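You operate a simulated robot arm through the tools that you are given. There is no shell and no other tool. Be economical: measure what you need, move in short steps, check, and stop when the job is done.

The job below is to be done with a simulated two-armed robot. You get a single attempt, and the scene is never put back.

TASK
Pick up the green lace box with one hand, pass it to the other hand and put it on the top of the chest of drawers. Set down upright: green lace box.

The check looks at the end state, three seconds after you hand in, the way a careful person would. Anything else that was tipped, shoved, dropped, spilled or broken makes it a failure.

THE ROBOT
Two 7-joint arms with three-finger grippers on one trunk, on a base that drives. Base frame: it is fixed to the floor where the robot stands at the start and does not move with it; the origin is under the middle of the robot, x ahead of it, y to its left, z up. Units: m, degrees, N and s.
The left shoulder is at the start at [0.03, 0.124, 1.233], the right one opposite. With the tool pointing down near the work surface each hand reaches from about 0.1 to 0.78 m from the robot's upright axis, wherever it stands, measured 20 degrees to its own side. Places, roughly: top of the chest of drawers [0.5, 2.2, 0.9]. Payload 2.2 kg a hand.
Tool frame (each hand has its own): the origin (TCP) lies between the finger pads and is the grasp point; the fingertips stand 0.028 m ahead of it; z points along the fingers, y is the line along which they close. The gripper opens to 0.102 m. The gripper's body begins 0.071 m behind the TCP.
Orientation is that of the tool frame in the base frame, as a unit quaternion [x, y, z, w]. With the fingers straight down and closing along the base's y, the tool's x points along the base's -x, its y along +y and its z along -z.

THE INTERFACE
- The arms move only by the tool apply_moves. It takes "left_series", "right_series" or both (then of equal length, played together; a hand with none holds still); each is a list of rows, each a list of 7 numbers: the shift along the base's x, y, z in m, then the turn, a rotation vector about the base's x, y, z in degrees, then the opening in per cent of the stroke, from 0 (shut) to 100 (fully open). In form: [[x, y, z, ax, ay, az, grip], ...]. A call has 1 to 20 rows; each row shifts and turns the commanded pose from where the row before left it. Rows are played at 5 a second. More than 0.05 m and 8.6 degrees between two rows, or a gripper value outside its range, and nothing of the call is played. Where a pose cannot be reached the arm comes as near as it can. A force on the tool above 40 N (or 10 N above the force at the start of the call, whichever is more), or a blocked arm, ends the call early, and 0.2 s more pass. Each finger halts on what it meets, pressing with about 32 N; the grip force reading is that of the motor and also rises with nothing between the fingers. The clock runs only during rows and for 0.2 s after the last one: add rows that do not move to give the fingers time. The reply holds the time, the measured pose of the TCP, the force on the tool along the base axes, the opening and the grip force, in the units named above and with some noise, with the torque about the TCP (base axes, N m) and any sound that the robot's microphone picked up.
- Cameras (640 x 400 px; columns grow to the right, rows downward): "scene" is now at [0.0451, 0.0067, 1.9472]; the picture's right is [0.11, -0.99, 0.00], its down [-0.77, -0.08, -0.63] and it looks along [0.63, 0.07, -0.77] (base axes); focal length 291 px, centre (320, 200). "left" rides on the left gripper at [0.072, 0.038, -0.086] in its tool frame; the picture's right is [-0.46, 0.89, 0.00], its down [-0.60, -0.32, -0.73] and it looks along [-0.65, -0.34, 0.68] (tool axes); focal length 256 px, centre (320, 200). "right" rides on the right gripper at [0.069, 0.044, -0.086] in its tool frame; the picture's right is [-0.53, 0.85, 0.00], its down [-0.58, -0.36, -0.73] and it looks along [-0.62, -0.39, 0.68] (tool axes); focal length 256 px, centre (320, 200). There is no depth. A picture from a camera that has moved, and an enlarged one, comes with that camera's place and axes in the base frame and with its lens.
- get_image(camera): a new picture of that camera. It takes no simulated time.
- move_column(by): slides the trunk up (or, below 0, down) by that many m; the arms and the scene camera ride with it, the base frame stays. It gives what a move gives, with no picture.
- base_move(legs): drives the robot by 1 to 6 legs, each [ahead, left, turn to the left] in m, m and degrees, along the robot's own axes; the way and the turn of a leg run together, so that a leg with both is an arc; at most 1.5 m and 180 degrees a leg. The arms and the cameras ride along, it lands a little off, and it stops where it bumps. It gives what a move gives.
- head_to(pan, tilt): turns the head with the scene camera to pan (to the left, within 143 degrees either way) and tilt (down, from -29 to 69), counted from straight ahead of the robot. It gives what a move gives.
- inspect(camera, box): a new picture of the part [left, top, right, bottom] of that camera's present view, enlarged. It takes no simulated time.
- hand_in(): hands the job in; it is judged then, once.

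Work in short steps. Places have to be worked out from the pictures, the camera data and where the tool is seen: move nearer, look again, correct. Check each grasp and each placing, and mend what went wrong. You have 120 turns and 108 pictures in all, those below and enlarged ones among them. Open the grippers and draw the arms clear of the work before you hand the job in, unless the task says otherwise; then end with one line.

The tools are called after "Call:" by a JSON object that holds its "fn" and its "kwargs". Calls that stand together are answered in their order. apply_moves: Moves the arms, as the interface text tells. Its arguments: {"type":"object","properties":{"left_series":{"type":"array"},"right_series":{"type":"array"}},"required":[]} The other tools are called the same way: move_column (by) slides the trunk up or down; base_move (legs) drives the base; head_to (pan, tilt) turns the head that bears the scene camera; get_image (camera) takes a picture; inspect (camera, box) takes an enlarged picture of a part of a camera's view; hand_in () hands the job in.

At the start:

```text
clock: 0.0
left_tool_pos: [0.4582, 0.1844, 1.5101]
left_ee_rot: [0.0, 1.0, 0.0, 0.0]
left_ft_force: [0.7, -0.7, -0.2]
left_torque: [-0.01, -0.04, 0.02]
left_width: 0.102
left_grasp_force: 0.1
right_tool_pos: [0.3738, -0.187, 1.442]
right_ee_rot: [-0.001, 1.0, 0.0, 0.0]
right_ft_force: [-0.4, -0.4, 0.3]
right_torque: [0.0, 0.0, -0.03]
right_width: 0.1022
right_grasp_force: 0.0
trunk travel left (down, up): [-0.475, 0.065]
robot x, y, heading: [-0.001, 0.0021, -0.0]
head pan, tilt: [6.0, 50.7]
```

scene: 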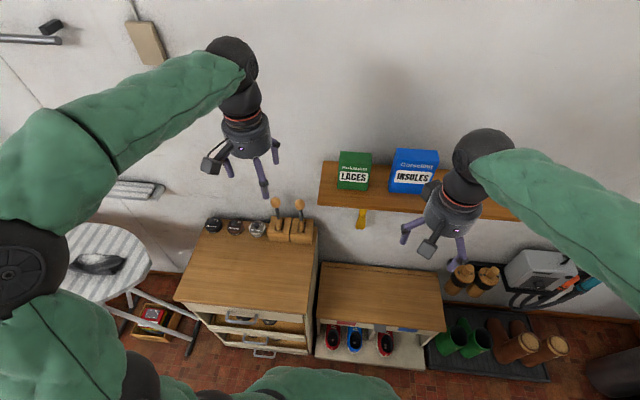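
right: 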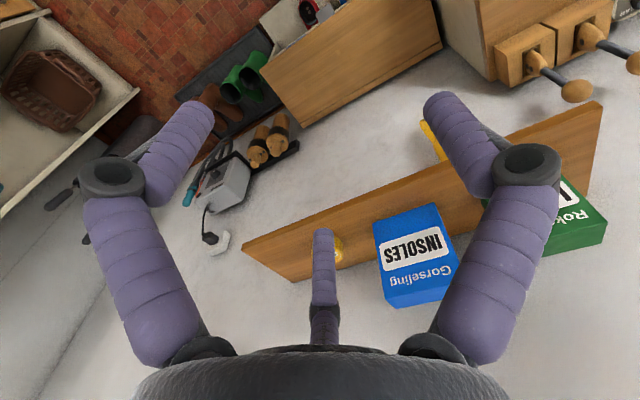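
left: 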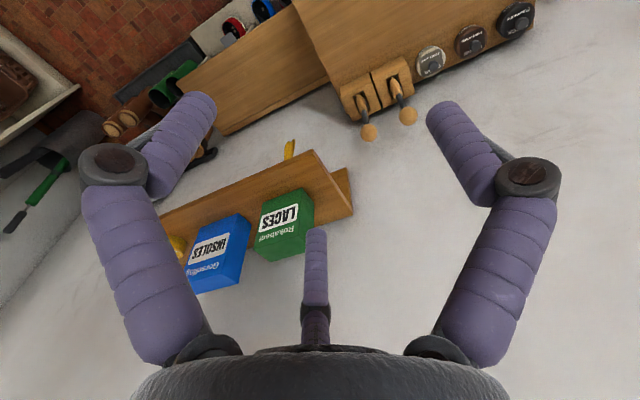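

The green LACES box stands on a wall shelf ahead. I'll enlarge it, and then pan the head left towards the chest of drawers.

Call:
{"fn": "inspect", "kwargs": {"camera": "scene", "box": [280, 120, 480, 245]}}

Call:
{"fn": "inspect", "kwargs": {"camera": "left", "box": [140, 130, 380, 280]}}

Call:
{"fn": "head_to", "kwargs": {"pan": 75, "tilt": 30}}

Call:
{"fn": "get_image", "kwargs": {"camera": "scene"}}

```text
3.20 times, centred on (380, 182) of scene
camera zoom: at [0.0451, 0.0067, 1.9472], right [0.11, -0.99, 0.0], down [-0.77, -0.08, -0.63], along [0.63, 0.07, -0.77], focal length 930 px, centre (128, 256)
```

zoom: 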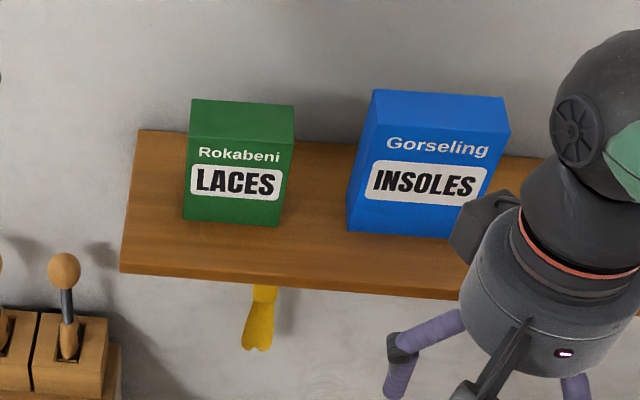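

```text
2.67 times, centred on (260, 205) of left
camera zoom: at [0.386, 0.2205, 1.5965], right [0.46, 0.89, 0.0], down [0.6, -0.32, 0.73], along [0.65, -0.34, -0.68], focal length 683 px, centre (480, 187)
```

zoom: 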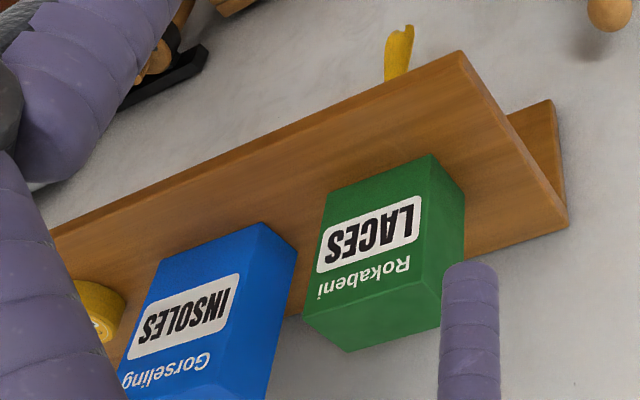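

```text
clock: 1.4
left_tool_pos: [0.4595, 0.1841, 1.5122]
left_ee_rot: [0.001, 1.0, 0.0, 0.0]
left_ft_force: [-0.5, -0.5, -0.1]
left_torque: [-0.02, -0.01, 0.0]
left_width: 0.1022
left_grasp_force: 0.1
right_tool_pos: [0.3753, -0.1859, 1.4429]
right_ee_rot: [0.0, 1.0, -0.001, 0.0]
right_ft_force: [0.6, -0.4, 0.2]
right_torque: [-0.01, 0.02, 0.03]
right_width: 0.1022
right_grasp_force: 0.0
trunk travel left (down, up): [-0.475, 0.065]
robot x, y, heading: [-0.0004, 0.002, -0.0]
head pan, tilt: [75.0, 30.0]
```

```text
102 pictures are left
camera scene: at [-0.0074, 0.086, 1.9776], right [0.97, -0.26, 0.0], down [-0.13, -0.48, -0.87], along [0.22, 0.84, -0.5], focal length 291 px, centre (320, 200)
```

scene: 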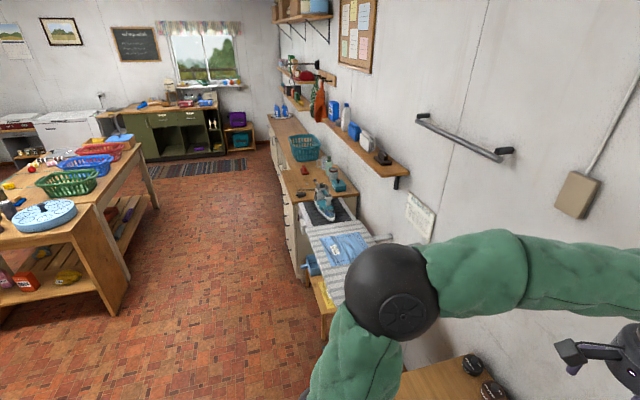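

Triangulating gives the box's front-bottom-left corner at about (0.690, 0.020, 1.227). It is about 0.096 wide in y, 0.055 deep in x and 0.115 tall. I'll turn the head back for a closer look at the left gripper's shape and the shelf.

Call:
{"fn": "head_to", "kwargs": {"pan": 6, "tilt": 40}}

Call:
{"fn": "inspect", "kwargs": {"camera": "scene", "box": [180, 100, 420, 300]}}

```text
clock: 2.8
left_tool_pos: [0.4594, 0.1839, 1.5121]
left_ee_rot: [0.0, 1.0, 0.0, 0.0]
left_ft_force: [-0.6, 0.3, 0.2]
left_torque: [-0.01, 0.02, -0.02]
left_width: 0.102
left_grasp_force: 0.1
right_tool_pos: [0.3738, -0.1861, 1.4421]
right_ee_rot: [0.0, 1.0, 0.0, 0.001]
right_ft_force: [-0.2, 0.5, 0.2]
right_torque: [0.01, -0.02, -0.03]
right_width: 0.102
right_grasp_force: 0.0
trunk travel left (down, up): [-0.475, 0.065]
robot x, y, heading: [-0.0012, 0.0029, -0.2]
head pan, tilt: [6.0, 40.0]
```

```text
2.00 times, centred on (300, 200) of scene
camera zoom: at [0.0537, 0.0077, 1.9623], right [0.11, -0.99, 0.0], down [-0.64, -0.07, -0.77], along [0.76, 0.08, -0.64], focal length 581 px, centre (360, 200)
```

zoom: 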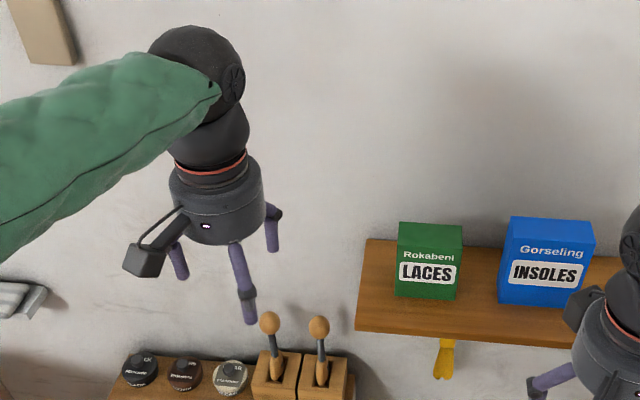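

The box is graspable front to back (0.055 m). I'll turn the left hand so it closes along x with its camera on the outer side. Then I'll tilt it 45° to approach from the upper left, staying clear of the shelf.

Call:
{"fn": "apply_moves", "kwargs": {"left_series": [[0, 0, 0, 0, 0, -8.2, 100], [0, 0, 0, 0, 0, -8.2, 100], [0, 0, 0, 0, 0, -8.2, 100], [0, 0, 0, 0, 0, -8.2, 100], [0, 0, 0, 0, 0, -8.2, 100], [0, 0, 0, 0, 0, -8.2, 100], [0, 0, 0, 0, 0, -8.2, 100], [0, 0, 0, 0, 0, -8.2, 100], [0, 0, 0, 0, 0, -8.2, 100], [0, 0, 0, 0, 0, -8.2, 100], [0, 0, 0, 0, 0, -8, 100], [0, 0, 0, -7.5, 0, 0, 100], [0, 0, 0, -7.5, 0, 0, 100], [0, 0, 0, -7.5, 0, 0, 100], [0, 0, 0, -7.5, 0, 0, 100], [0, 0, 0, -7.5, 0, 0, 100], [0, 0, 0, -7.5, 0, 0, 100], [0, 0, 0, 0, 0, 0, 100], [0, 0, 0, 0, 0, 0, 100]]}}

Call:
{"fn": "get_image", "kwargs": {"camera": "scene"}}

Call:
{"fn": "get_image", "kwargs": {"camera": "left"}}

```text
clock: 6.8
left_tool_pos: [0.4576, 0.1846, 1.5105]
left_ee_rot: [0.653, 0.653, -0.271, 0.272]
left_ft_force: [-0.6, -0.1, 0.2]
left_torque: [0.01, 0.0, 0.0]
left_width: 0.1021
left_grasp_force: 0.0
right_tool_pos: [0.3736, -0.1859, 1.442]
right_ee_rot: [0.0, 1.0, 0.0, 0.0]
right_ft_force: [0.3, 0.7, -0.4]
right_torque: [0.01, 0.03, 0.0]
right_width: 0.102
right_grasp_force: 0.0
trunk travel left (down, up): [-0.475, 0.065]
robot x, y, heading: [0.0005, 0.0001, 0.1]
head pan, tilt: [6.0, 40.0]
```

```text
100 pictures are left
camera scene: at [0.0537, 0.0077, 1.9623], right [0.1, -0.99, 0.0], down [-0.64, -0.07, -0.77], along [0.76, 0.08, -0.64], focal length 291 px, centre (320, 200)
```

scene: 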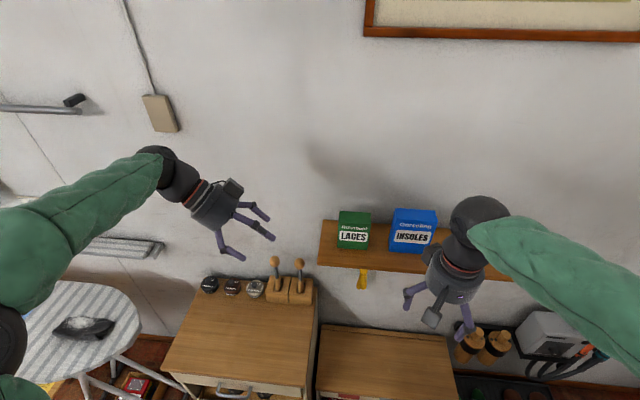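

```text
99 pictures are left
camera left: at [0.4964, 0.2944, 1.5203], right [0.89, -0.33, 0.33], down [-0.32, 0.09, 0.94], along [-0.34, -0.94, -0.02], focal length 256 px, centre (320, 200)
```

left: 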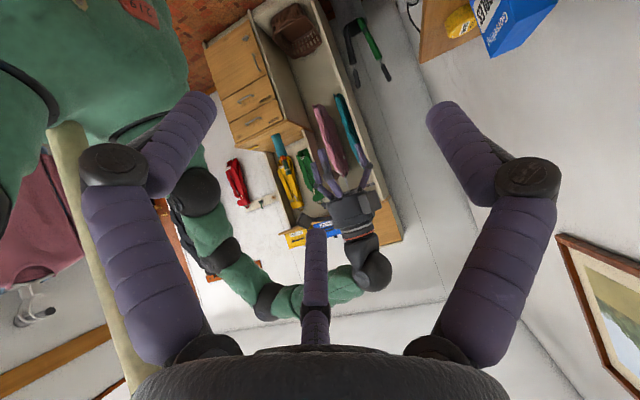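

The pose is as commanded. I'll zoom on the gripper to understand its geometry (third leg, camera) before approaching.

Call:
{"fn": "inspect", "kwargs": {"camera": "scene", "box": [140, 130, 300, 280]}}

```text
2.67 times, centred on (220, 205) of scene
camera zoom: at [0.0537, 0.0077, 1.9623], right [0.1, -0.99, 0.0], down [-0.64, -0.07, -0.77], along [0.76, 0.08, -0.64], focal length 775 px, centre (587, 187)
```

zoom: 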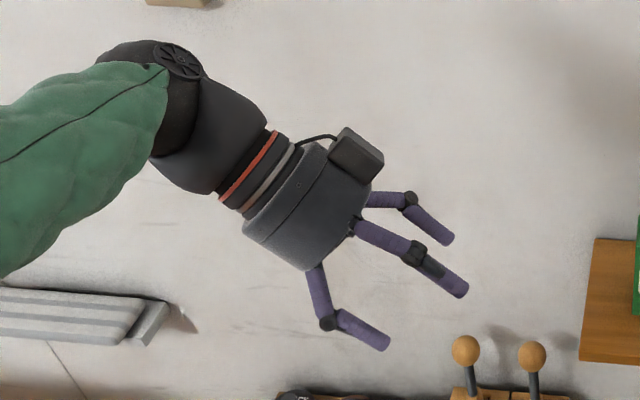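

The third leg sits on the inner-upper side when tilted. At 60° tilt, with the grasp near the top-left corner, it clears the box. I'll tilt 15° more and move to a pre-grasp 0.12 m back along the approach.

Call:
{"fn": "apply_moves", "kwargs": {"left_series": [[0, 0, 0, -7.5, 0, 0, 100], [0, 0, 0, -7.5, 0, 0, 100], [0.0325, -0.0104, -0.0166, 0, 0, 0, 100], [0.0325, -0.0104, -0.0166, 0, 0, 0, 100], [0.0325, -0.0104, -0.0166, 0, 0, 0, 100], [0.0325, -0.0104, -0.0166, 0, 0, 0, 100], [0.0325, -0.0104, -0.0166, 0, 0, 0, 100], [0.0325, -0.0104, -0.0166, 0, 0, 0, 100], [0.0325, -0.0104, -0.0166, 0, 0, 0, 100], [0.0325, -0.0104, -0.0166, 0, 0, 0, 100], [0, 0, 0, 0, 0, 0, 100], [0, 0, 0, 0, 0, 0, 100]]}}

Call:
{"fn": "inspect", "kwargs": {"camera": "scene", "box": [220, 160, 460, 310]}}

Call:
{"fn": "get_image", "kwargs": {"camera": "left"}}

```text
clock: 9.4
left_tool_pos: [0.7195, 0.1044, 1.3796]
left_ee_rot: [0.613, 0.612, -0.354, 0.353]
left_ft_force: [0.2, 0.6, 0.2]
left_torque: [-0.03, -0.01, -0.01]
left_width: 0.1022
left_grasp_force: 0.0
right_tool_pos: [0.3748, -0.1871, 1.4416]
right_ee_rot: [-0.001, 1.0, 0.0, 0.0]
right_ft_force: [-0.4, 0.3, 0.3]
right_torque: [0.04, 0.0, -0.01]
right_width: 0.1019
right_grasp_force: 0.0
trunk travel left (down, up): [-0.475, 0.065]
robot x, y, heading: [-0.0004, 0.0007, 0.1]
head pan, tilt: [6.0, 40.0]
```

```text
2.67 times, centred on (340, 235) of scene
camera zoom: at [0.0544, 0.0074, 1.9623], right [0.1, -0.99, 0.0], down [-0.64, -0.07, -0.77], along [0.76, 0.08, -0.64], focal length 775 px, centre (267, 107)
```

zoom: 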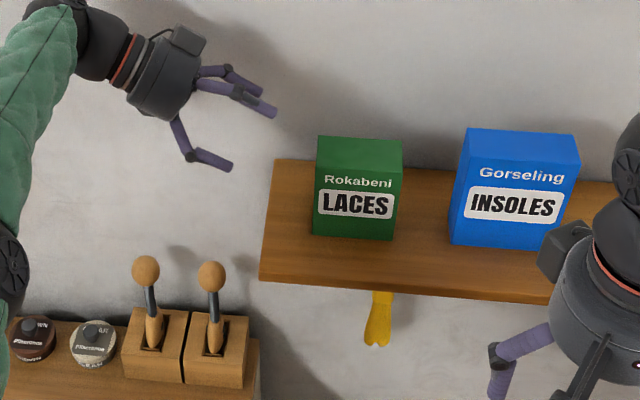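

```text
96 pictures are left
camera left: at [0.7567, 0.2127, 1.3593], right [0.89, -0.23, 0.4], down [-0.32, 0.33, 0.89], along [-0.34, -0.91, 0.22], focal length 256 px, centre (320, 200)
```

left: 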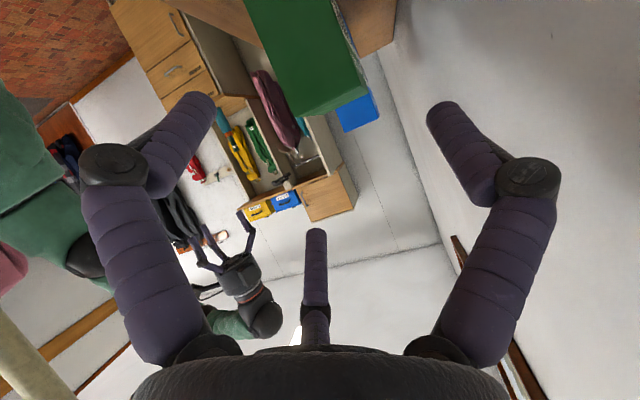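

The projected box corners match the left camera (centre x≈0.722, top z≈1.34). I'll advance along the approach, then stop and check before closing.

Call:
{"fn": "apply_moves", "kwargs": {"left_series": [[0.002, -0.018, -0.0104, 0, 0, 0, 100], [0, -0.018, -0.0104, 0, 0, 0, 100], [0, -0.018, -0.0104, 0, 0, 0, 100], [0, -0.018, -0.0104, 0, 0, 0, 100], [0, -0.018, -0.0104, 0, 0, 0, 100], [0, -0.0164, -0.0101, 0, 0, 0, 100], [0, 0, 0, 0, 0, 0, 100], [0, 0, 0, 0, 0, 0, 100]]}}

Call:
{"fn": "inspect", "kwargs": {"camera": "scene", "box": [260, 160, 420, 260]}}

Call:
{"fn": "get_image", "kwargs": {"camera": "left"}}

```text
clock: 11.2
left_tool_pos: [0.722, -0.0044, 1.3159]
left_ee_rot: [0.612, 0.612, -0.354, 0.354]
left_ft_force: [0.2, 0.1, 0.0]
left_torque: [0.0, 0.01, 0.02]
left_width: 0.1021
left_grasp_force: 0.1
right_tool_pos: [0.3737, -0.1863, 1.4413]
right_ee_rot: [0.0, 1.0, 0.0, 0.0]
right_ft_force: [-0.1, 0.0, 0.5]
right_torque: [0.02, 0.0, 0.01]
right_width: 0.1018
right_grasp_force: 0.1
trunk travel left (down, up): [-0.475, 0.065]
robot x, y, heading: [0.0022, -0.0003, -0.1]
head pan, tilt: [6.0, 40.0]
```

```text
4.00 times, centred on (340, 210) of scene
camera zoom: at [0.0538, 0.0075, 1.9623], right [0.1, -0.99, 0.0], down [-0.64, -0.07, -0.77], along [0.76, 0.08, -0.64], focal length 1163 px, centre (240, 160)
```

zoom: 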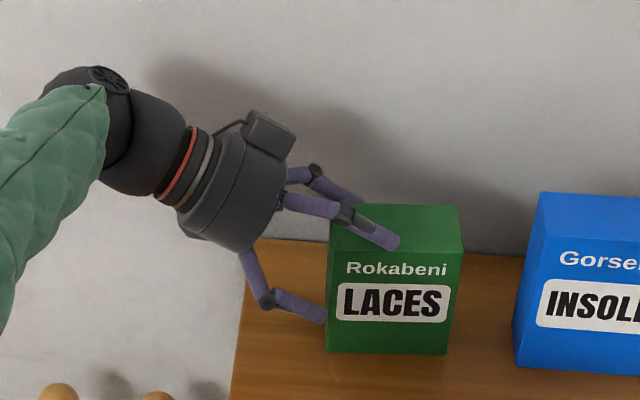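

```text
94 pictures are left
camera left: at [0.7587, 0.1046, 1.2956], right [0.89, -0.23, 0.4], down [-0.32, 0.33, 0.89], along [-0.34, -0.91, 0.22], focal length 256 px, centre (320, 200)
```

left: 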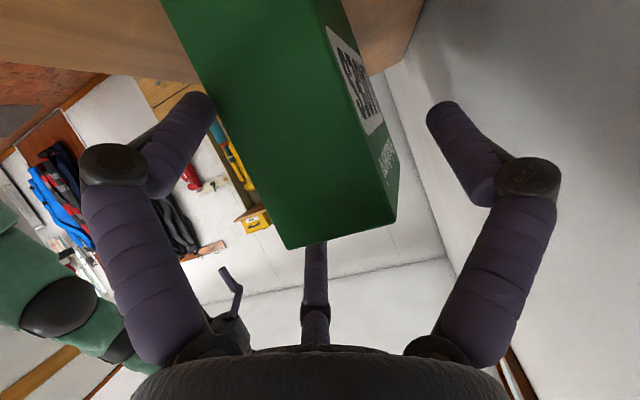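

Positions match predictions: there is no contact force, and the third leg is just over the box top. I'll close the fingers and watch the opening.

Call:
{"fn": "apply_moves", "kwargs": {"left_series": [[0, -0.004, 0, 0, 0, 0, 80], [0, 0, 0, 0, 0, 0, 65], [0, 0, 0, 0, 0, 0, 55], [0, 0, 0, 0, 0, 0, 45], [0, 0, 0, 0, 0, 0, 35], [0, 0, 0, 0, 0, 0, 20], [0, 0, 0, 0, 0, 0, 0], [0, 0, 0, 0, 0, 0, 0]]}}

Call:
{"fn": "inspect", "kwargs": {"camera": "scene", "box": [260, 160, 420, 260]}}

Call:
{"fn": "get_image", "kwargs": {"camera": "left"}}

```text
clock: 13.0
left_tool_pos: [0.7214, -0.0089, 1.3175]
left_ee_rot: [0.612, 0.612, -0.353, 0.354]
left_ft_force: [2.9, -0.5, 4.9]
left_torque: [0.12, -0.46, -0.02]
left_width: 0.0738
left_grasp_force: 31.8
right_tool_pos: [0.3738, -0.1862, 1.4422]
right_ee_rot: [0.001, 1.0, -0.001, 0.0]
right_ft_force: [0.0, 0.5, 0.4]
right_torque: [0.03, 0.02, 0.0]
right_width: 0.102
right_grasp_force: 0.1
trunk travel left (down, up): [-0.475, 0.065]
robot x, y, heading: [0.0004, -0.002, 0.1]
head pan, tilt: [6.0, 40.0]
```

```text
4.00 times, centred on (340, 210) of scene
camera zoom: at [0.0537, 0.0076, 1.9623], right [0.1, -0.99, 0.0], down [-0.64, -0.07, -0.77], along [0.76, 0.08, -0.64], focal length 1163 px, centre (240, 160)
```

zoom: 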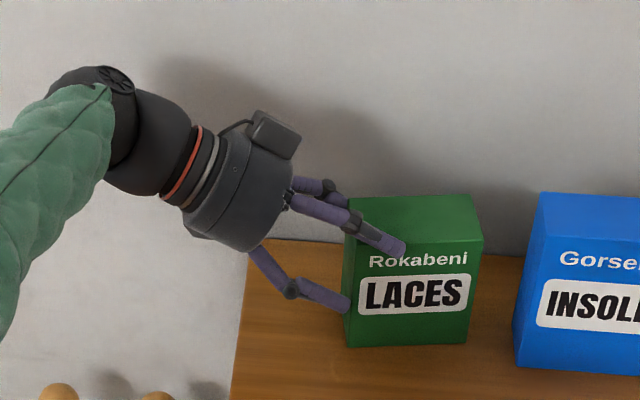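

```text
92 pictures are left
camera left: at [0.7588, 0.1004, 1.2964], right [0.89, -0.23, 0.4], down [-0.32, 0.33, 0.89], along [-0.34, -0.91, 0.22], focal length 256 px, centre (320, 200)
```

left: 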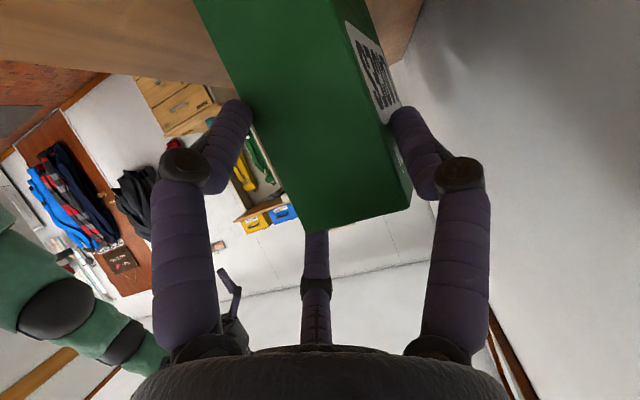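

The opening stopped at 0.074 m with firm force, so the fingers hold the box. It shifted about 1–2 cm right and tilted slightly as they closed. I'll lift gently 4 cm to see whether the grip is secure.

Call:
{"fn": "apply_moves", "kwargs": {"left_series": [[0, 0, 0.01, 0, 0, 0, 0], [0, 0, 0.01, 0, 0, 0, 0], [0, 0, 0.01, 0, 0, 0, 0], [0, 0, 0.01, 0, 0, 0, 0], [0, 0, 0, 0, 0, 0, 0]]}}

Call:
{"fn": "inspect", "kwargs": {"camera": "scene", "box": [260, 160, 420, 260]}}

Call:
{"fn": "get_image", "kwargs": {"camera": "left"}}

```text
clock: 14.2
left_tool_pos: [0.7213, -0.0094, 1.355]
left_ee_rot: [0.612, 0.613, -0.354, 0.353]
left_ft_force: [0.5, -0.2, -0.9]
left_torque: [-0.03, -0.03, 0.0]
left_width: 0.0024
left_grasp_force: 31.5
right_tool_pos: [0.3745, -0.187, 1.4419]
right_ee_rot: [0.0, 1.0, 0.001, 0.0]
right_ft_force: [-0.1, 0.4, 0.1]
right_torque: [-0.03, 0.01, 0.01]
right_width: 0.102
right_grasp_force: 0.0
trunk travel left (down, up): [-0.475, 0.065]
robot x, y, heading: [-0.003, -0.001, 0.0]
head pan, tilt: [6.0, 40.0]
```

```text
4.00 times, centred on (340, 210) of scene
camera zoom: at [0.0542, 0.0075, 1.9622], right [0.1, -0.99, 0.0], down [-0.64, -0.07, -0.77], along [0.76, 0.08, -0.64], focal length 1163 px, centre (240, 160)
```

zoom: 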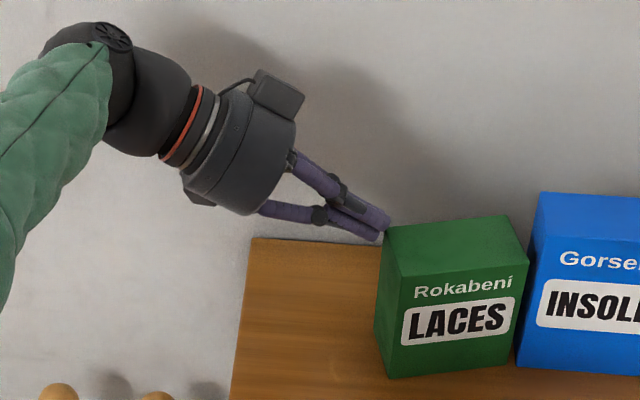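

```text
90 pictures are left
camera left: at [0.7583, 0.0992, 1.335], right [0.89, -0.23, 0.4], down [-0.32, 0.33, 0.89], along [-0.34, -0.91, 0.22], focal length 256 px, centre (320, 200)
```

left: 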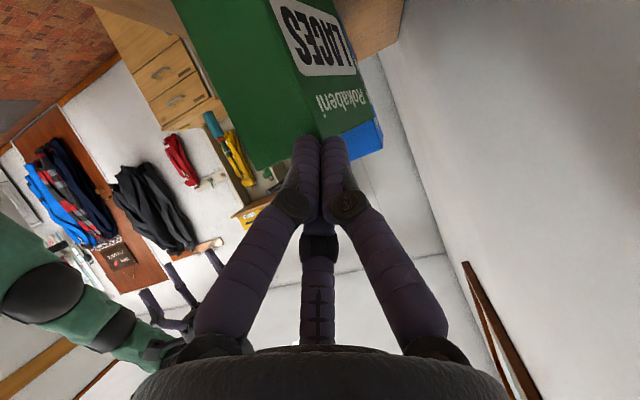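

The grip slipped out. The box is still upright on the shelf but yawed about 15° and close to the INSOLES box, which has not moved. The pictures show the hand is really a three-jaw tripod (leg directions about 87°, 207° and 327° in the tool frame), so leg F1 pushed the box's left face. A good grasp needs F2 on one wide face and the other two legs on the opposite one. I'll retreat and re-measure.

Call:
{"fn": "apply_moves", "kwargs": {"left_series": [[0, 0.035, 0.02, 0, 0, 0, 0], [0, 0.035, 0.02, 0, 0, 0, 0], [-0.03, 0.035, 0.02, 0, 0, 0, 30], [-0.045, 0.02, 0.02, 0, 0, 0, 60], [-0.045, 0.02, 0.02, 0, 0, 0, 100], [-0.04, 0.02, 0.02, 0, 0, 0, 100], [0, 0, 0, 0, 0, 0, 100]]}}

Call:
{"fn": "inspect", "kwargs": {"camera": "scene", "box": [280, 170, 440, 270]}}

Call:
{"fn": "get_image", "kwargs": {"camera": "right"}}

```text
refused: row 3 steps farther than a row can; nothing moved
```

```text
4.00 times, centred on (360, 220) of scene
camera zoom: at [0.0542, 0.0075, 1.9622], right [0.1, -0.99, 0.0], down [-0.64, -0.07, -0.77], along [0.76, 0.08, -0.64], focal length 1163 px, centre (160, 120)
```

zoom: 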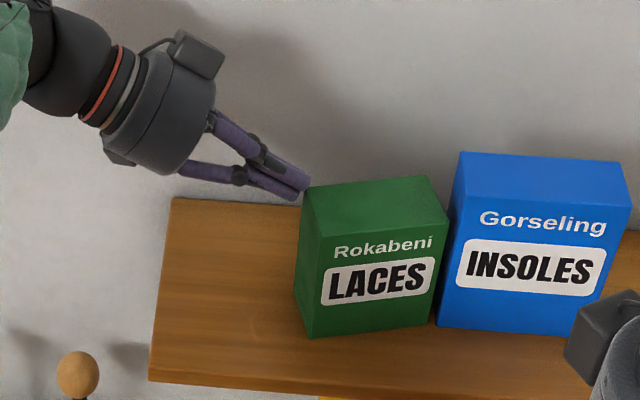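

```text
88 pictures are left
camera right: at [0.3055, -0.1422, 1.5286], right [0.53, 0.85, 0.0], down [0.58, -0.36, 0.73], along [0.62, -0.39, -0.68], focal length 256 px, centre (320, 200)
```

right: 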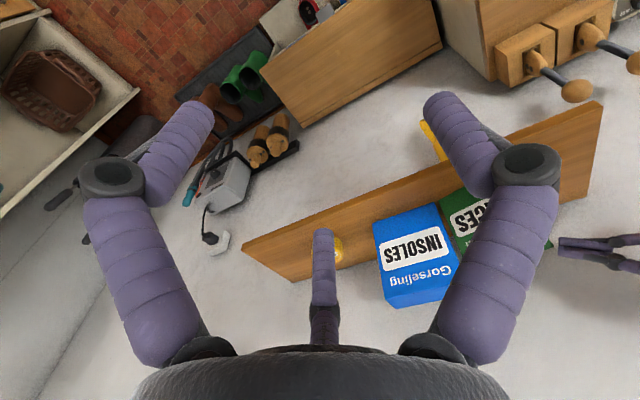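

A step was too long. I'll redo it with smaller ones.

Call:
{"fn": "apply_moves", "kwargs": {"left_series": [[0, 0.035, 0.02, 0, 0, 0, 0], [0, 0.035, 0.02, 0, 0, 0, 0], [-0.02, 0.035, 0.02, 0, 0, 0, 30], [-0.035, 0.02, 0.02, 0, 0, 0, 60], [-0.035, 0.02, 0.02, 0, 0, 0, 100], [-0.035, 0.02, 0.02, 0, 0, 0, 100], [-0.035, 0.02, 0.02, 0, 0, 0, 100], [0, 0, 0, 0, 0, 0, 100]]}}

Call:
{"fn": "apply_moves", "kwargs": {"left_series": [[0, 0, 0, 0, 7.36, 4.25, 100], [0, 0, 0, 0, 7.36, 4.25, 100], [0, 0, 0, 0, 7.36, 4.25, 100], [0, 0, 0, 0, 7.36, 4.25, 100], [0, 0, 0, 0, 7.36, 4.25, 100], [0, 0, 0, 0, 7.36, 4.25, 100], [0, 0, 0, 0, 7.36, 4.25, 100], [0, 0, 0, 0, 7.36, 4.25, 100], [0, 0, 0, 0, 7.36, 4.25, 100], [0, 0, 0, 0, 7.36, 4.25, 100], [0, 0, 0, 0, 7.36, 4.25, 100], [0, 0, 0, 0, 7.36, 4.25, 100], [0, 0, 0, 0, 7.36, 4.25, 100], [0, 0, 0, 0, 7.36, 4.25, 100], [0, 0, 0, 0, 7.36, 4.25, 100], [0, 0, 0, 0, 7.36, 4.25, 100], [0, 0, 0, 0, 7.36, 4.25, 100], [0, 0, 0, 0, 7.36, 4.25, 100], [0, 0, 0, 0, 7.36, 4.25, 100], [0, 0, 0, 0, 7.36, 4.25, 100]]}}

Call:
{"fn": "get_image", "kwargs": {"camera": "scene"}}

```text
clock: 16.0
left_tool_pos: [0.5623, 0.1763, 1.4957]
left_ee_rot: [0.612, 0.613, -0.354, 0.353]
left_ft_force: [0.1, 0.9, 0.1]
left_torque: [0.01, 0.02, 0.02]
left_width: 0.1019
left_grasp_force: 0.0
right_tool_pos: [0.375, -0.1873, 1.4413]
right_ee_rot: [0.0, 1.0, -0.001, -0.001]
right_ft_force: [0.8, 1.0, 0.5]
right_torque: [-0.03, 0.05, 0.01]
right_width: 0.1019
right_grasp_force: 0.1
trunk travel left (down, up): [-0.475, 0.065]
robot x, y, heading: [-0.0018, -0.0023, -0.1]
head pan, tilt: [6.0, 40.0]
```

```text
clock: 20.2
left_tool_pos: [0.5612, 0.176, 1.4948]
left_ee_rot: [-0.558, 0.663, -0.383, -0.322]
left_ft_force: [0.0, 0.8, 0.7]
left_torque: [-0.01, 0.02, 0.02]
left_width: 0.1021
left_grasp_force: 0.1
right_tool_pos: [0.3746, -0.1869, 1.4426]
right_ee_rot: [0.0, 1.0, -0.001, 0.0]
right_ft_force: [-0.3, 0.0, -0.2]
right_torque: [0.01, 0.03, 0.02]
right_width: 0.1019
right_grasp_force: 0.0
trunk travel left (down, up): [-0.475, 0.065]
robot x, y, heading: [0.0006, -0.0021, 0.1]
head pan, tilt: [6.0, 40.0]
```

```text
87 pictures are left
camera scene: at [0.0538, 0.0077, 1.9623], right [0.1, -0.99, 0.0], down [-0.64, -0.07, -0.77], along [0.76, 0.08, -0.64], focal length 291 px, centre (320, 200)
```

scene: 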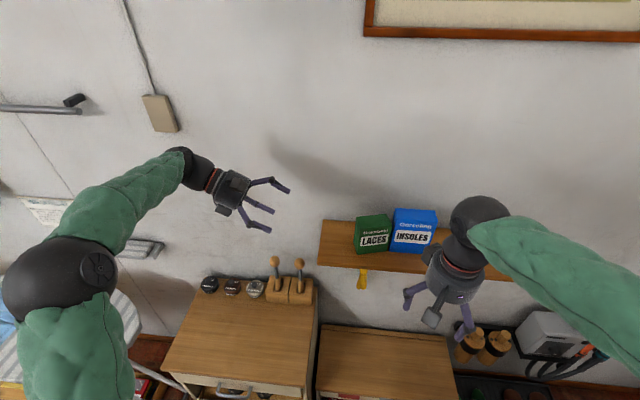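

Roll works. I'll finish the orientation (10° more roll, tilt to 65°, yaw +15° to match the box), then look with the left camera.

Call:
{"fn": "apply_moves", "kwargs": {"left_series": [[0, 0, 0, 0, 4.33, 2.5, 100], [0, 0, 0, 0, 4.33, 2.5, 100], [0, 0, 0, -5, 0, 0, 100], [0, 0, 0, 0, 0, 7.5, 100], [0, 0, 0, 0, 0, 7.5, 100], [0, 0, 0, 0, 0, 0, 100]]}}

Call:
{"fn": "get_image", "kwargs": {"camera": "left"}}

```text
clock: 21.6
left_tool_pos: [0.5622, 0.1768, 1.4944]
left_ee_rot: [0.67, -0.512, 0.427, 0.327]
left_ft_force: [-0.1, -0.3, 0.1]
left_torque: [0.0, 0.02, -0.04]
left_width: 0.1021
left_grasp_force: 0.1
right_tool_pos: [0.375, -0.1865, 1.4429]
right_ee_rot: [0.0, 1.0, 0.0, 0.0]
right_ft_force: [0.3, 0.9, 0.5]
right_torque: [0.01, 0.01, 0.0]
right_width: 0.102
right_grasp_force: 0.0
trunk travel left (down, up): [-0.475, 0.065]
robot x, y, heading: [-0.0028, 0.0013, -0.2]
head pan, tilt: [6.0, 40.0]
```

```text
86 pictures are left
camera left: at [0.5127, 0.2098, 1.5963], right [-0.91, -0.04, -0.42], down [0.07, 0.97, -0.24], along [0.42, -0.24, -0.88], focal length 256 px, centre (320, 200)
```

left: 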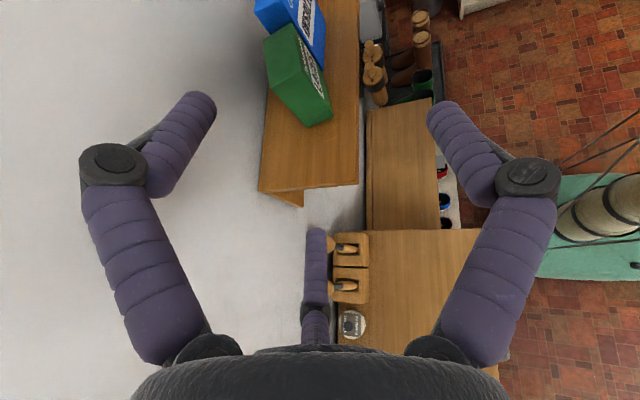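

Good view of the box from above left. I'll enlarge it to measure the corners.

Call:
{"fn": "inspect", "kwargs": {"camera": "left", "box": [230, 0, 390, 130]}}

```text
3.08 times, centred on (310, 65) of left
camera zoom: at [0.5127, 0.2098, 1.5963], right [-0.91, -0.04, -0.42], down [0.07, 0.97, -0.24], along [0.42, -0.24, -0.88], focal length 788 px, centre (351, 615)
```

zoom: 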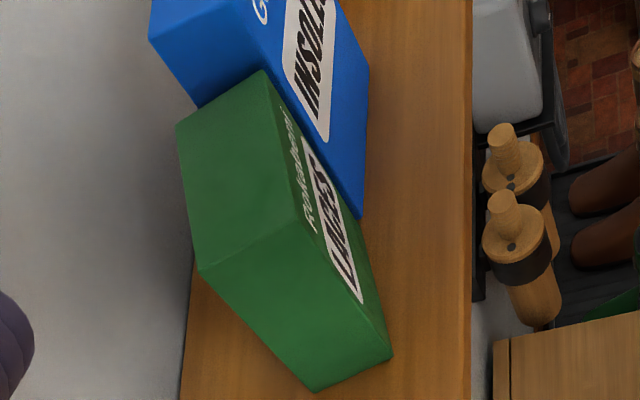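

Box pose: yaw about 15°, left-face centre (0.694, −0.037), size 0.096×0.049×0.113. For a tripod grasp the TCP goes to about (0.710, −0.055, 1.300). I'll move to a pre-grasp 0.14 m back along the approach.

Call:
{"fn": "apply_moves", "kwargs": {"left_series": [[0.0191, -0.0183, -0.0226, 0, 0, 0, 100], [0.0191, -0.0183, -0.0226, 0, 0, 0, 100], [0.0191, -0.0183, -0.0226, 0, 0, 0, 100], [0.0191, -0.0183, -0.0226, 0, 0, 0, 100], [0.0191, -0.0183, -0.0226, 0, 0, 0, 100], [0.0191, -0.0183, -0.0226, 0, 0, 0, 100], [0, 0, 0, 0, 0, 0, 100], [0, 0, 0, 0, 0, 0, 100]]}}

Call:
{"fn": "get_image", "kwargs": {"camera": "left"}}

Call:
{"fn": "inspect", "kwargs": {"camera": "scene", "box": [260, 170, 420, 270]}}

```text
clock: 23.4
left_tool_pos: [0.6745, 0.0672, 1.361]
left_ee_rot: [0.669, -0.513, 0.426, 0.327]
left_ft_force: [-0.1, 0.0, -1.0]
left_torque: [0.01, 0.02, 0.02]
left_width: 0.102
left_grasp_force: 0.1
right_tool_pos: [0.3752, -0.1869, 1.4424]
right_ee_rot: [0.0, 1.0, -0.001, 0.001]
right_ft_force: [0.0, -0.6, 0.2]
right_torque: [0.0, 0.01, 0.02]
right_width: 0.1021
right_grasp_force: 0.0
trunk travel left (down, up): [-0.475, 0.065]
robot x, y, heading: [0.0022, -0.0016, 0.2]
head pan, tilt: [6.0, 40.0]
```

```text
84 pictures are left
camera left: at [0.6258, 0.0998, 1.462], right [-0.91, -0.04, -0.42], down [0.07, 0.97, -0.24], along [0.42, -0.24, -0.88], focal length 256 px, centre (320, 200)
```

left: 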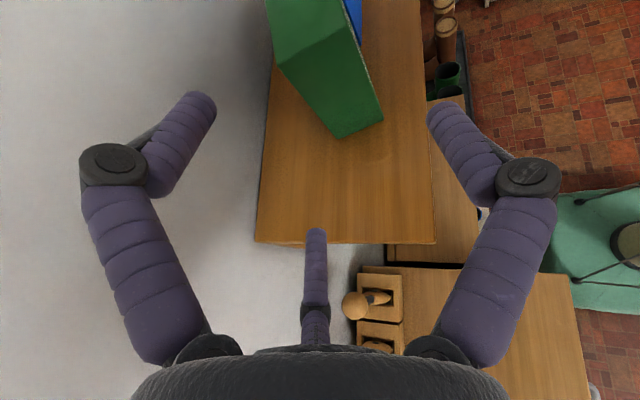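

```text
4.00 times, centred on (340, 220) of scene
camera zoom: at [0.054, 0.0074, 1.9623], right [0.1, -0.99, 0.0], down [-0.64, -0.07, -0.77], along [0.76, 0.08, -0.64], focal length 1163 px, centre (240, 120)
```

zoom: 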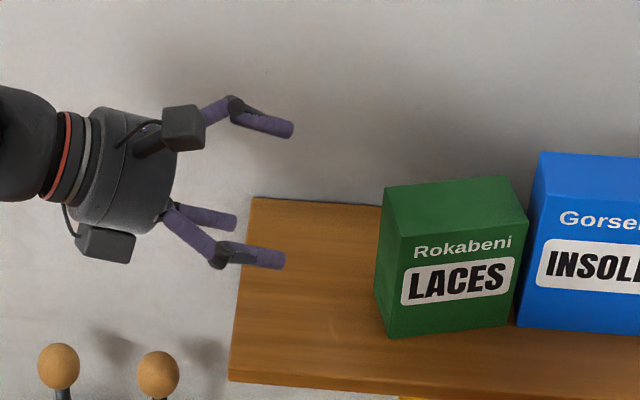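

The tripod model predicts both visible fingertips to within a few pixels. I'll advance 0.10 m along the approach and check.

Call:
{"fn": "apply_moves", "kwargs": {"left_series": [[0.0067, -0.0175, -0.0085, 0, 0, 0, 100], [0.0048, -0.0175, -0.0085, 0, 0, 0, 100], [0.0048, -0.0175, -0.0085, 0, 0, 0, 100], [0.0048, -0.0175, -0.0085, 0, 0, 0, 100], [0.0048, -0.0175, -0.0095, 0, 0, 0, 100], [0, 0, 0, 0, 0, 0, 100], [0, 0, 0, 0, 0, 0, 100]]}}

Call:
{"fn": "get_image", "kwargs": {"camera": "left"}}

Call:
{"fn": "inspect", "kwargs": {"camera": "scene", "box": [260, 170, 420, 270]}}

```text
clock: 25.0
left_tool_pos: [0.7007, -0.0238, 1.3155]
left_ee_rot: [0.669, -0.513, 0.426, 0.327]
left_ft_force: [0.1, 0.3, 0.6]
left_torque: [0.0, 0.0, 0.03]
left_width: 0.1021
left_grasp_force: 0.0
right_tool_pos: [0.3737, -0.1859, 1.4423]
right_ee_rot: [0.0, 1.0, 0.0, 0.0]
right_ft_force: [-0.6, -0.3, -0.7]
right_torque: [0.01, -0.03, 0.0]
right_width: 0.102
right_grasp_force: 0.0
trunk travel left (down, up): [-0.475, 0.065]
robot x, y, heading: [-0.0025, 0.001, 0.3]
head pan, tilt: [6.0, 40.0]
```

```text
82 pictures are left
camera left: at [0.6521, 0.0115, 1.417], right [-0.91, -0.04, -0.42], down [0.07, 0.97, -0.24], along [0.42, -0.24, -0.88], focal length 256 px, centre (320, 200)
```

left: 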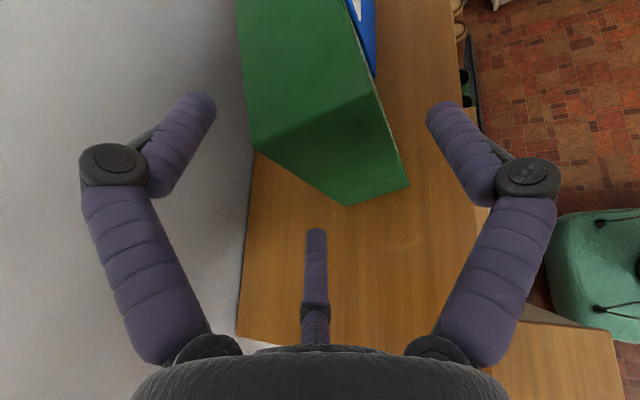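

```text
4.00 times, centred on (340, 220) of scene
camera zoom: at [0.054, 0.0073, 1.9623], right [0.1, -0.99, 0.0], down [-0.64, -0.07, -0.77], along [0.76, 0.08, -0.64], focal length 1163 px, centre (240, 120)
```

zoom: 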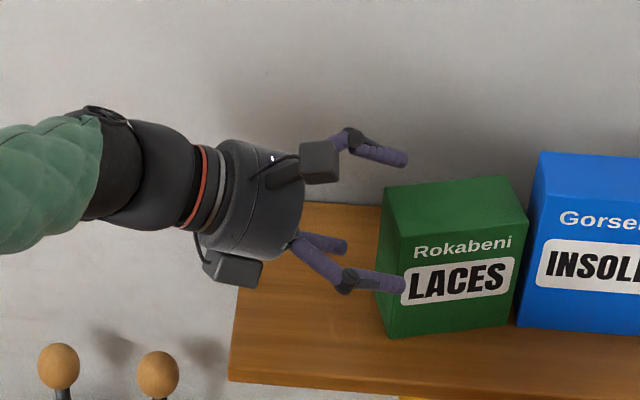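

The box is untouched and aligned. A 4 mm shift towards the wall balances the clearances. Then I'll do the last 3.5 cm and close slowly.

Call:
{"fn": "apply_moves", "kwargs": {"left_series": [[0.004, 0.001, 0, 0, 0, 0, 100], [0.0046, -0.0158, -0.0078, 0, 0, 0, 100], [0.0046, -0.0158, -0.0078, 0, 0, 0, 100], [0, 0, 0, 0, 0, 0, 100], [0, 0, 0, 0, 0, 0, 100]]}}

Call:
{"fn": "get_image", "kwargs": {"camera": "left"}}

Call:
{"fn": "inspect", "kwargs": {"camera": "scene", "box": [260, 170, 420, 270]}}

```text
clock: 26.2
left_tool_pos: [0.7153, -0.054, 1.2992]
left_ee_rot: [0.669, -0.513, 0.427, 0.327]
left_ft_force: [-0.5, 0.1, 0.7]
left_torque: [-0.01, 0.01, -0.03]
left_width: 0.1019
left_grasp_force: 0.1
right_tool_pos: [0.3746, -0.187, 1.4423]
right_ee_rot: [0.0, 1.0, -0.001, 0.001]
right_ft_force: [0.3, 0.1, -1.0]
right_torque: [0.0, -0.01, -0.03]
right_width: 0.1022
right_grasp_force: 0.1
trunk travel left (down, up): [-0.475, 0.065]
robot x, y, heading: [0.0012, -0.0005, 0.0]
head pan, tilt: [6.0, 40.0]
```

```text
80 pictures are left
camera left: at [0.6662, -0.02, 1.4015], right [-0.91, -0.04, -0.42], down [0.07, 0.97, -0.24], along [0.42, -0.24, -0.88], focal length 256 px, centre (320, 200)
```

left: 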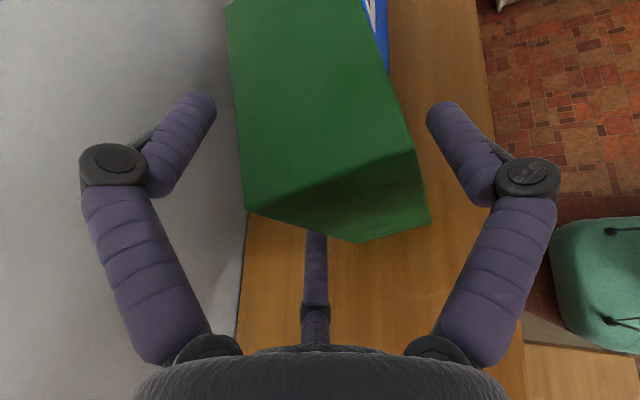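

```text
4.00 times, centred on (340, 220) of scene
camera zoom: at [0.054, 0.007, 1.9623], right [0.1, -0.99, 0.0], down [-0.64, -0.07, -0.77], along [0.76, 0.08, -0.64], focal length 1163 px, centre (240, 120)
```

zoom: 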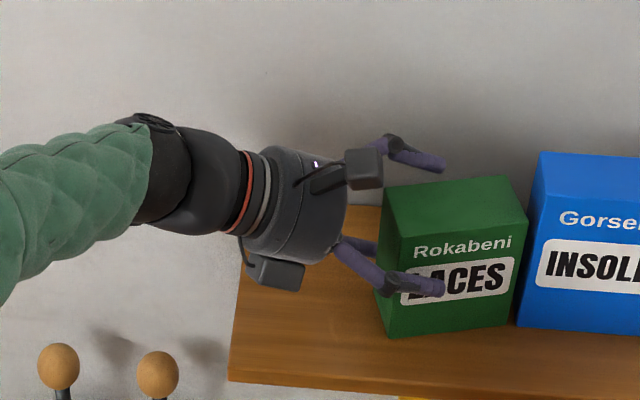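

Box untouched, with fingers straddling both wide faces. Closing slowly.

Call:
{"fn": "apply_moves", "kwargs": {"left_series": [[0, 0, 0, 0, 0, 0, 85], [0, 0, 0, 0, 0, 0, 78], [0, 0, 0, 0, 0, 0, 72], [0, 0, 0, 0, 0, 0, 66], [0, 0, 0, 0, 0, 0, 60], [0, 0, 0, 0, 0, 0, 50], [0, 0, 0, 0, 0, 0, 30], [0, 0, 0, 0, 0, 0, 0], [0, 0, 0, 0, 0, 0, 0]]}}

Call:
{"fn": "get_image", "kwargs": {"camera": "left"}}

Call:
{"fn": "inspect", "kwargs": {"camera": "scene", "box": [260, 170, 420, 270]}}

```text
clock: 28.2
left_tool_pos: [0.7151, -0.0537, 1.2997]
left_ee_rot: [0.669, -0.513, 0.426, 0.327]
left_ft_force: [0.2, 0.2, 0.9]
left_torque: [-0.12, 0.06, -0.05]
left_width: 0.0764
left_grasp_force: 32.4
right_tool_pos: [0.3731, -0.1872, 1.442]
right_ee_rot: [0.0, 1.0, 0.0, 0.0]
right_ft_force: [-0.2, 1.1, -0.3]
right_torque: [0.02, 0.0, 0.03]
right_width: 0.1022
right_grasp_force: 0.0
trunk travel left (down, up): [-0.475, 0.065]
robot x, y, heading: [-0.0028, 0.0016, 0.0]
head pan, tilt: [6.0, 40.0]
```

```text
78 pictures are left
camera left: at [0.6659, -0.0195, 1.4017], right [-0.91, -0.04, -0.42], down [0.07, 0.97, -0.24], along [0.42, -0.24, -0.88], focal length 256 px, centre (320, 200)
```

left: 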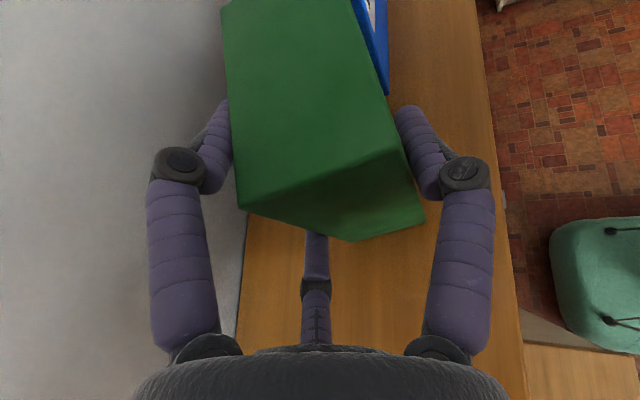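

```text
4.00 times, centred on (340, 220) of scene
camera zoom: at [0.0536, 0.0076, 1.9623], right [0.1, -0.99, 0.0], down [-0.64, -0.07, -0.77], along [0.76, 0.08, -0.64], focal length 1163 px, centre (240, 120)
```

zoom: 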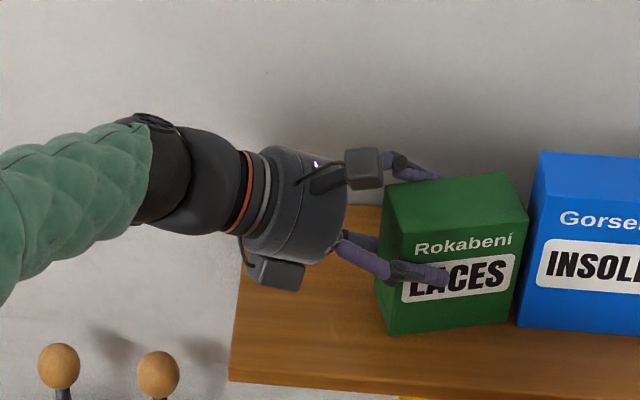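

The opening of 0.076 matches the tripod model for a 0.05 m box, with 32 N and hardly any shift. Lifting 5 cm to check.

Call:
{"fn": "apply_moves", "kwargs": {"left_series": [[0, 0, 0.01, 0, 0, 0, 0], [0, 0, 0.01, 0, 0, 0, 0], [0, 0, 0.015, 0, 0, 0, 0], [0, 0, 0.015, 0, 0, 0, 0], [0, 0, 0, 0, 0, 0, 0]]}}

Call:
{"fn": "inspect", "kwargs": {"camera": "scene", "box": [260, 150, 440, 270]}}

```text
clock: 29.4
left_tool_pos: [0.7146, -0.0513, 1.3512]
left_ee_rot: [0.669, -0.513, 0.426, 0.328]
left_ft_force: [-0.2, 0.8, -0.6]
left_torque: [0.07, 0.0, 0.04]
left_width: 0.0767
left_grasp_force: 32.1
right_tool_pos: [0.3751, -0.1867, 1.442]
right_ee_rot: [0.0, 1.0, 0.0, 0.0]
right_ft_force: [0.6, 0.2, -0.9]
right_torque: [-0.02, 0.04, 0.02]
right_width: 0.1018
right_grasp_force: 0.0
trunk travel left (down, up): [-0.475, 0.065]
robot x, y, heading: [-0.0006, 0.0032, 0.1]
head pan, tilt: [6.0, 40.0]
```

```text
3.33 times, centred on (350, 210) of scene
camera zoom: at [0.0544, 0.0075, 1.9622], right [0.1, -0.99, 0.0], down [-0.64, -0.07, -0.77], along [0.76, 0.08, -0.64], focal length 969 px, centre (220, 167)
```

zoom: 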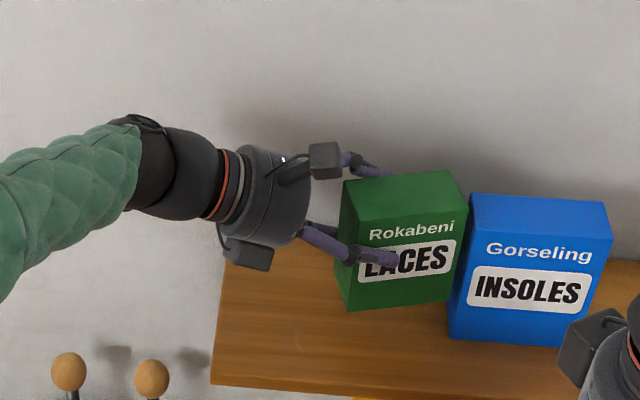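

Secure. I'll raise it further, pull back from the wall towards the middle of the robot and undo the yaw.

Call:
{"fn": "apply_moves", "kwargs": {"left_series": [[0, 0, 0.02, 0, 0, 0, 0], [0, 0, 0.02, 0, 0, 0, 0], [0, 0, 0.02, 0, 0, 0, 0], [-0.03, 0.011, 0, 0, 0, 0, 0], [-0.03, 0.011, 0, 0, 0, 0, 0], [-0.03, 0.011, 0, 0, 0, 0, 0], [-0.03, 0.011, 0, 0, 0, 0, 0], [-0.03, 0.011, 0, 0, 0, 0, 0], [-0.03, 0.011, 0, 0, 0, 0, 0], [-0.03, 0.011, 0, 0, 0, 0, 0], [-0.03, 0.011, 0, 0, 0, 0, 0], [0, 0, 0, 0, 0, -5, 0], [0, 0, 0, 0, 0, -5, 0], [0, 0, 0, 0, 0, -5, 0], [0, 0, 0, 0, 0, 0, 0], [0, 0, 0, 0, 0, 0, 0]]}}

Call:
{"fn": "get_image", "kwargs": {"camera": "scene"}}

```text
clock: 32.8
left_tool_pos: [0.4737, 0.0356, 1.4114]
left_ee_rot: [0.596, -0.596, 0.38, 0.38]
left_ft_force: [-0.4, -0.5, -1.1]
left_torque: [0.06, -0.02, -0.01]
left_width: 0.0764
left_grasp_force: 31.7
right_tool_pos: [0.3746, -0.1856, 1.4429]
right_ee_rot: [0.0, 1.0, 0.0, 0.0]
right_ft_force: [0.1, 0.0, 0.2]
right_torque: [0.03, 0.01, -0.01]
right_width: 0.102
right_grasp_force: 0.1
trunk travel left (down, up): [-0.475, 0.065]
robot x, y, heading: [-0.0041, 0.0009, 0.0]
head pan, tilt: [6.0, 40.0]
```

```text
75 pictures are left
camera scene: at [0.0534, 0.0076, 1.9623], right [0.1, -0.99, 0.0], down [-0.64, -0.07, -0.77], along [0.76, 0.08, -0.64], focal length 291 px, centre (320, 200)
```

scene: 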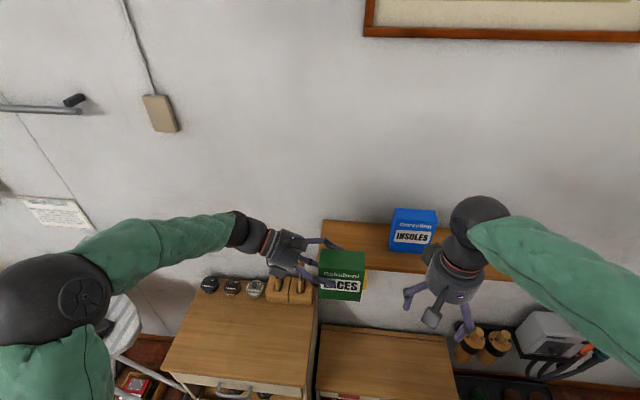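

Now I'll orient the right hand as the mirror image (yaw −90°, tilt +65°), moving it out to the right first.

Call:
{"fn": "apply_moves", "kwargs": {"right_series": [[0.02, -0.015, -0.01, 0, 0, -8.2, 100], [0.02, -0.015, -0.01, 0, 0, -8.2, 100], [0.02, -0.015, 0, 0, 0, -8.2, 100], [0.02, -0.015, 0, 0, 0, -8.2, 100], [0, 0, 0, 0, 0, -8.2, 100], [0, 0, 0, 0, 0, -8.2, 100], [0, 0, 0, 0, 0, -8.2, 100], [0, 0, 0, 0, 0, -8.2, 100], [0, 0, 0, 0, 0, -8.2, 100], [0, 0, 0, 0, 0, -8.2, 100], [0, 0, 0, 0, 0, -8, 100], [0, 0, 0, 8.2, 0, 0, 100], [0, 0, 0, 8.2, 0, 0, 100], [0, 0, 0, 8.2, 0, 0, 100], [0, 0, 0, 8.2, 0, 0, 100], [0, 0, 0, 8.2, 0, 0, 100], [0, 0, 0, 8, 0, 0, 100], [0, 0, 0, 8, 0, 0, 100], [0, 0, 0, 8, 0, 0, 100], [0, 0, 0, 0, 0, 0, 100]]}}

Call:
{"fn": "head_to", "kwargs": {"pan": 0, "tilt": 55}}

Call:
{"fn": "get_image", "kwargs": {"camera": "scene"}}

Call:
{"fn": "get_image", "kwargs": {"camera": "right"}}

```text
clock: 37.0
left_tool_pos: [0.474, 0.0357, 1.4134]
left_ee_rot: [-0.596, 0.596, -0.38, -0.38]
left_ft_force: [-0.1, 0.6, -1.9]
left_torque: [0.03, -0.01, 0.05]
left_width: 0.0763
left_grasp_force: 32.3
right_tool_pos: [0.4528, -0.2456, 1.4229]
right_ee_rot: [0.596, 0.596, 0.38, -0.38]
right_ft_force: [-0.3, 0.4, -0.4]
right_torque: [0.01, -0.04, -0.01]
right_width: 0.102
right_grasp_force: 0.0
trunk travel left (down, up): [-0.475, 0.065]
robot x, y, heading: [-0.0027, 0.0024, -0.0]
head pan, tilt: [6.0, 40.0]
```

```text
clock: 37.8
left_tool_pos: [0.4754, 0.0358, 1.4124]
left_ee_rot: [0.597, -0.596, 0.38, 0.38]
left_ft_force: [-0.6, 0.4, -1.6]
left_torque: [0.03, -0.04, 0.03]
left_width: 0.0766
left_grasp_force: 32.0
right_tool_pos: [0.4531, -0.2462, 1.422]
right_ee_rot: [0.596, 0.596, 0.38, -0.38]
right_ft_force: [-0.1, -0.2, 0.2]
right_torque: [0.02, 0.05, 0.0]
right_width: 0.1021
right_grasp_force: 0.0
trunk travel left (down, up): [-0.475, 0.065]
robot x, y, heading: [-0.0024, -0.0, -0.0]
head pan, tilt: [0.0, 55.0]
```

```text
74 pictures are left
camera scene: at [0.0417, -0.0015, 1.9416], right [0.0, -1.0, 0.0], down [-0.82, 0.0, -0.57], along [0.57, 0.0, -0.82], focal length 291 px, centre (320, 200)
```

scene: 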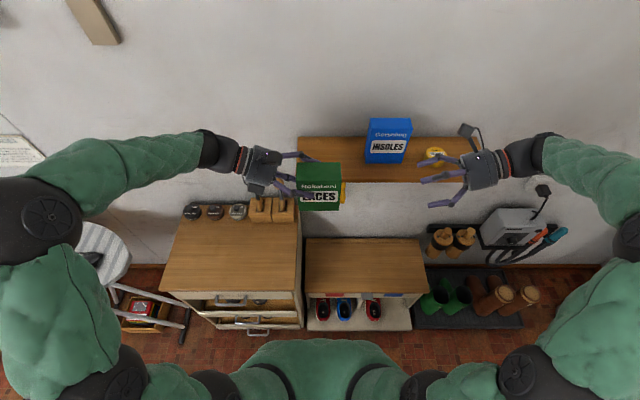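

```text
73 pictures are left
camera right: at [0.4979, -0.2947, 1.5217], right [0.85, -0.23, -0.48], down [-0.36, -0.91, -0.21], along [-0.39, 0.36, -0.85], focal length 256 px, centre (320, 200)
```

right: 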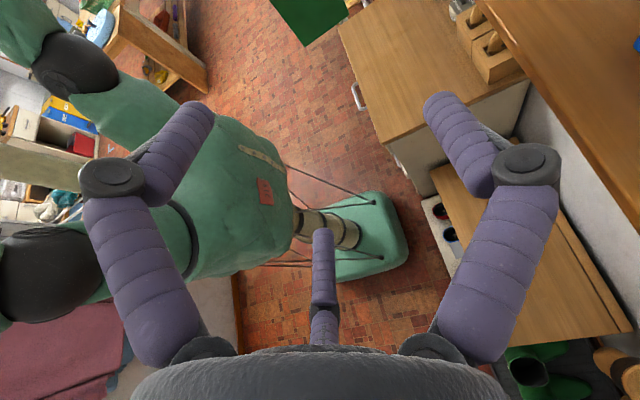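

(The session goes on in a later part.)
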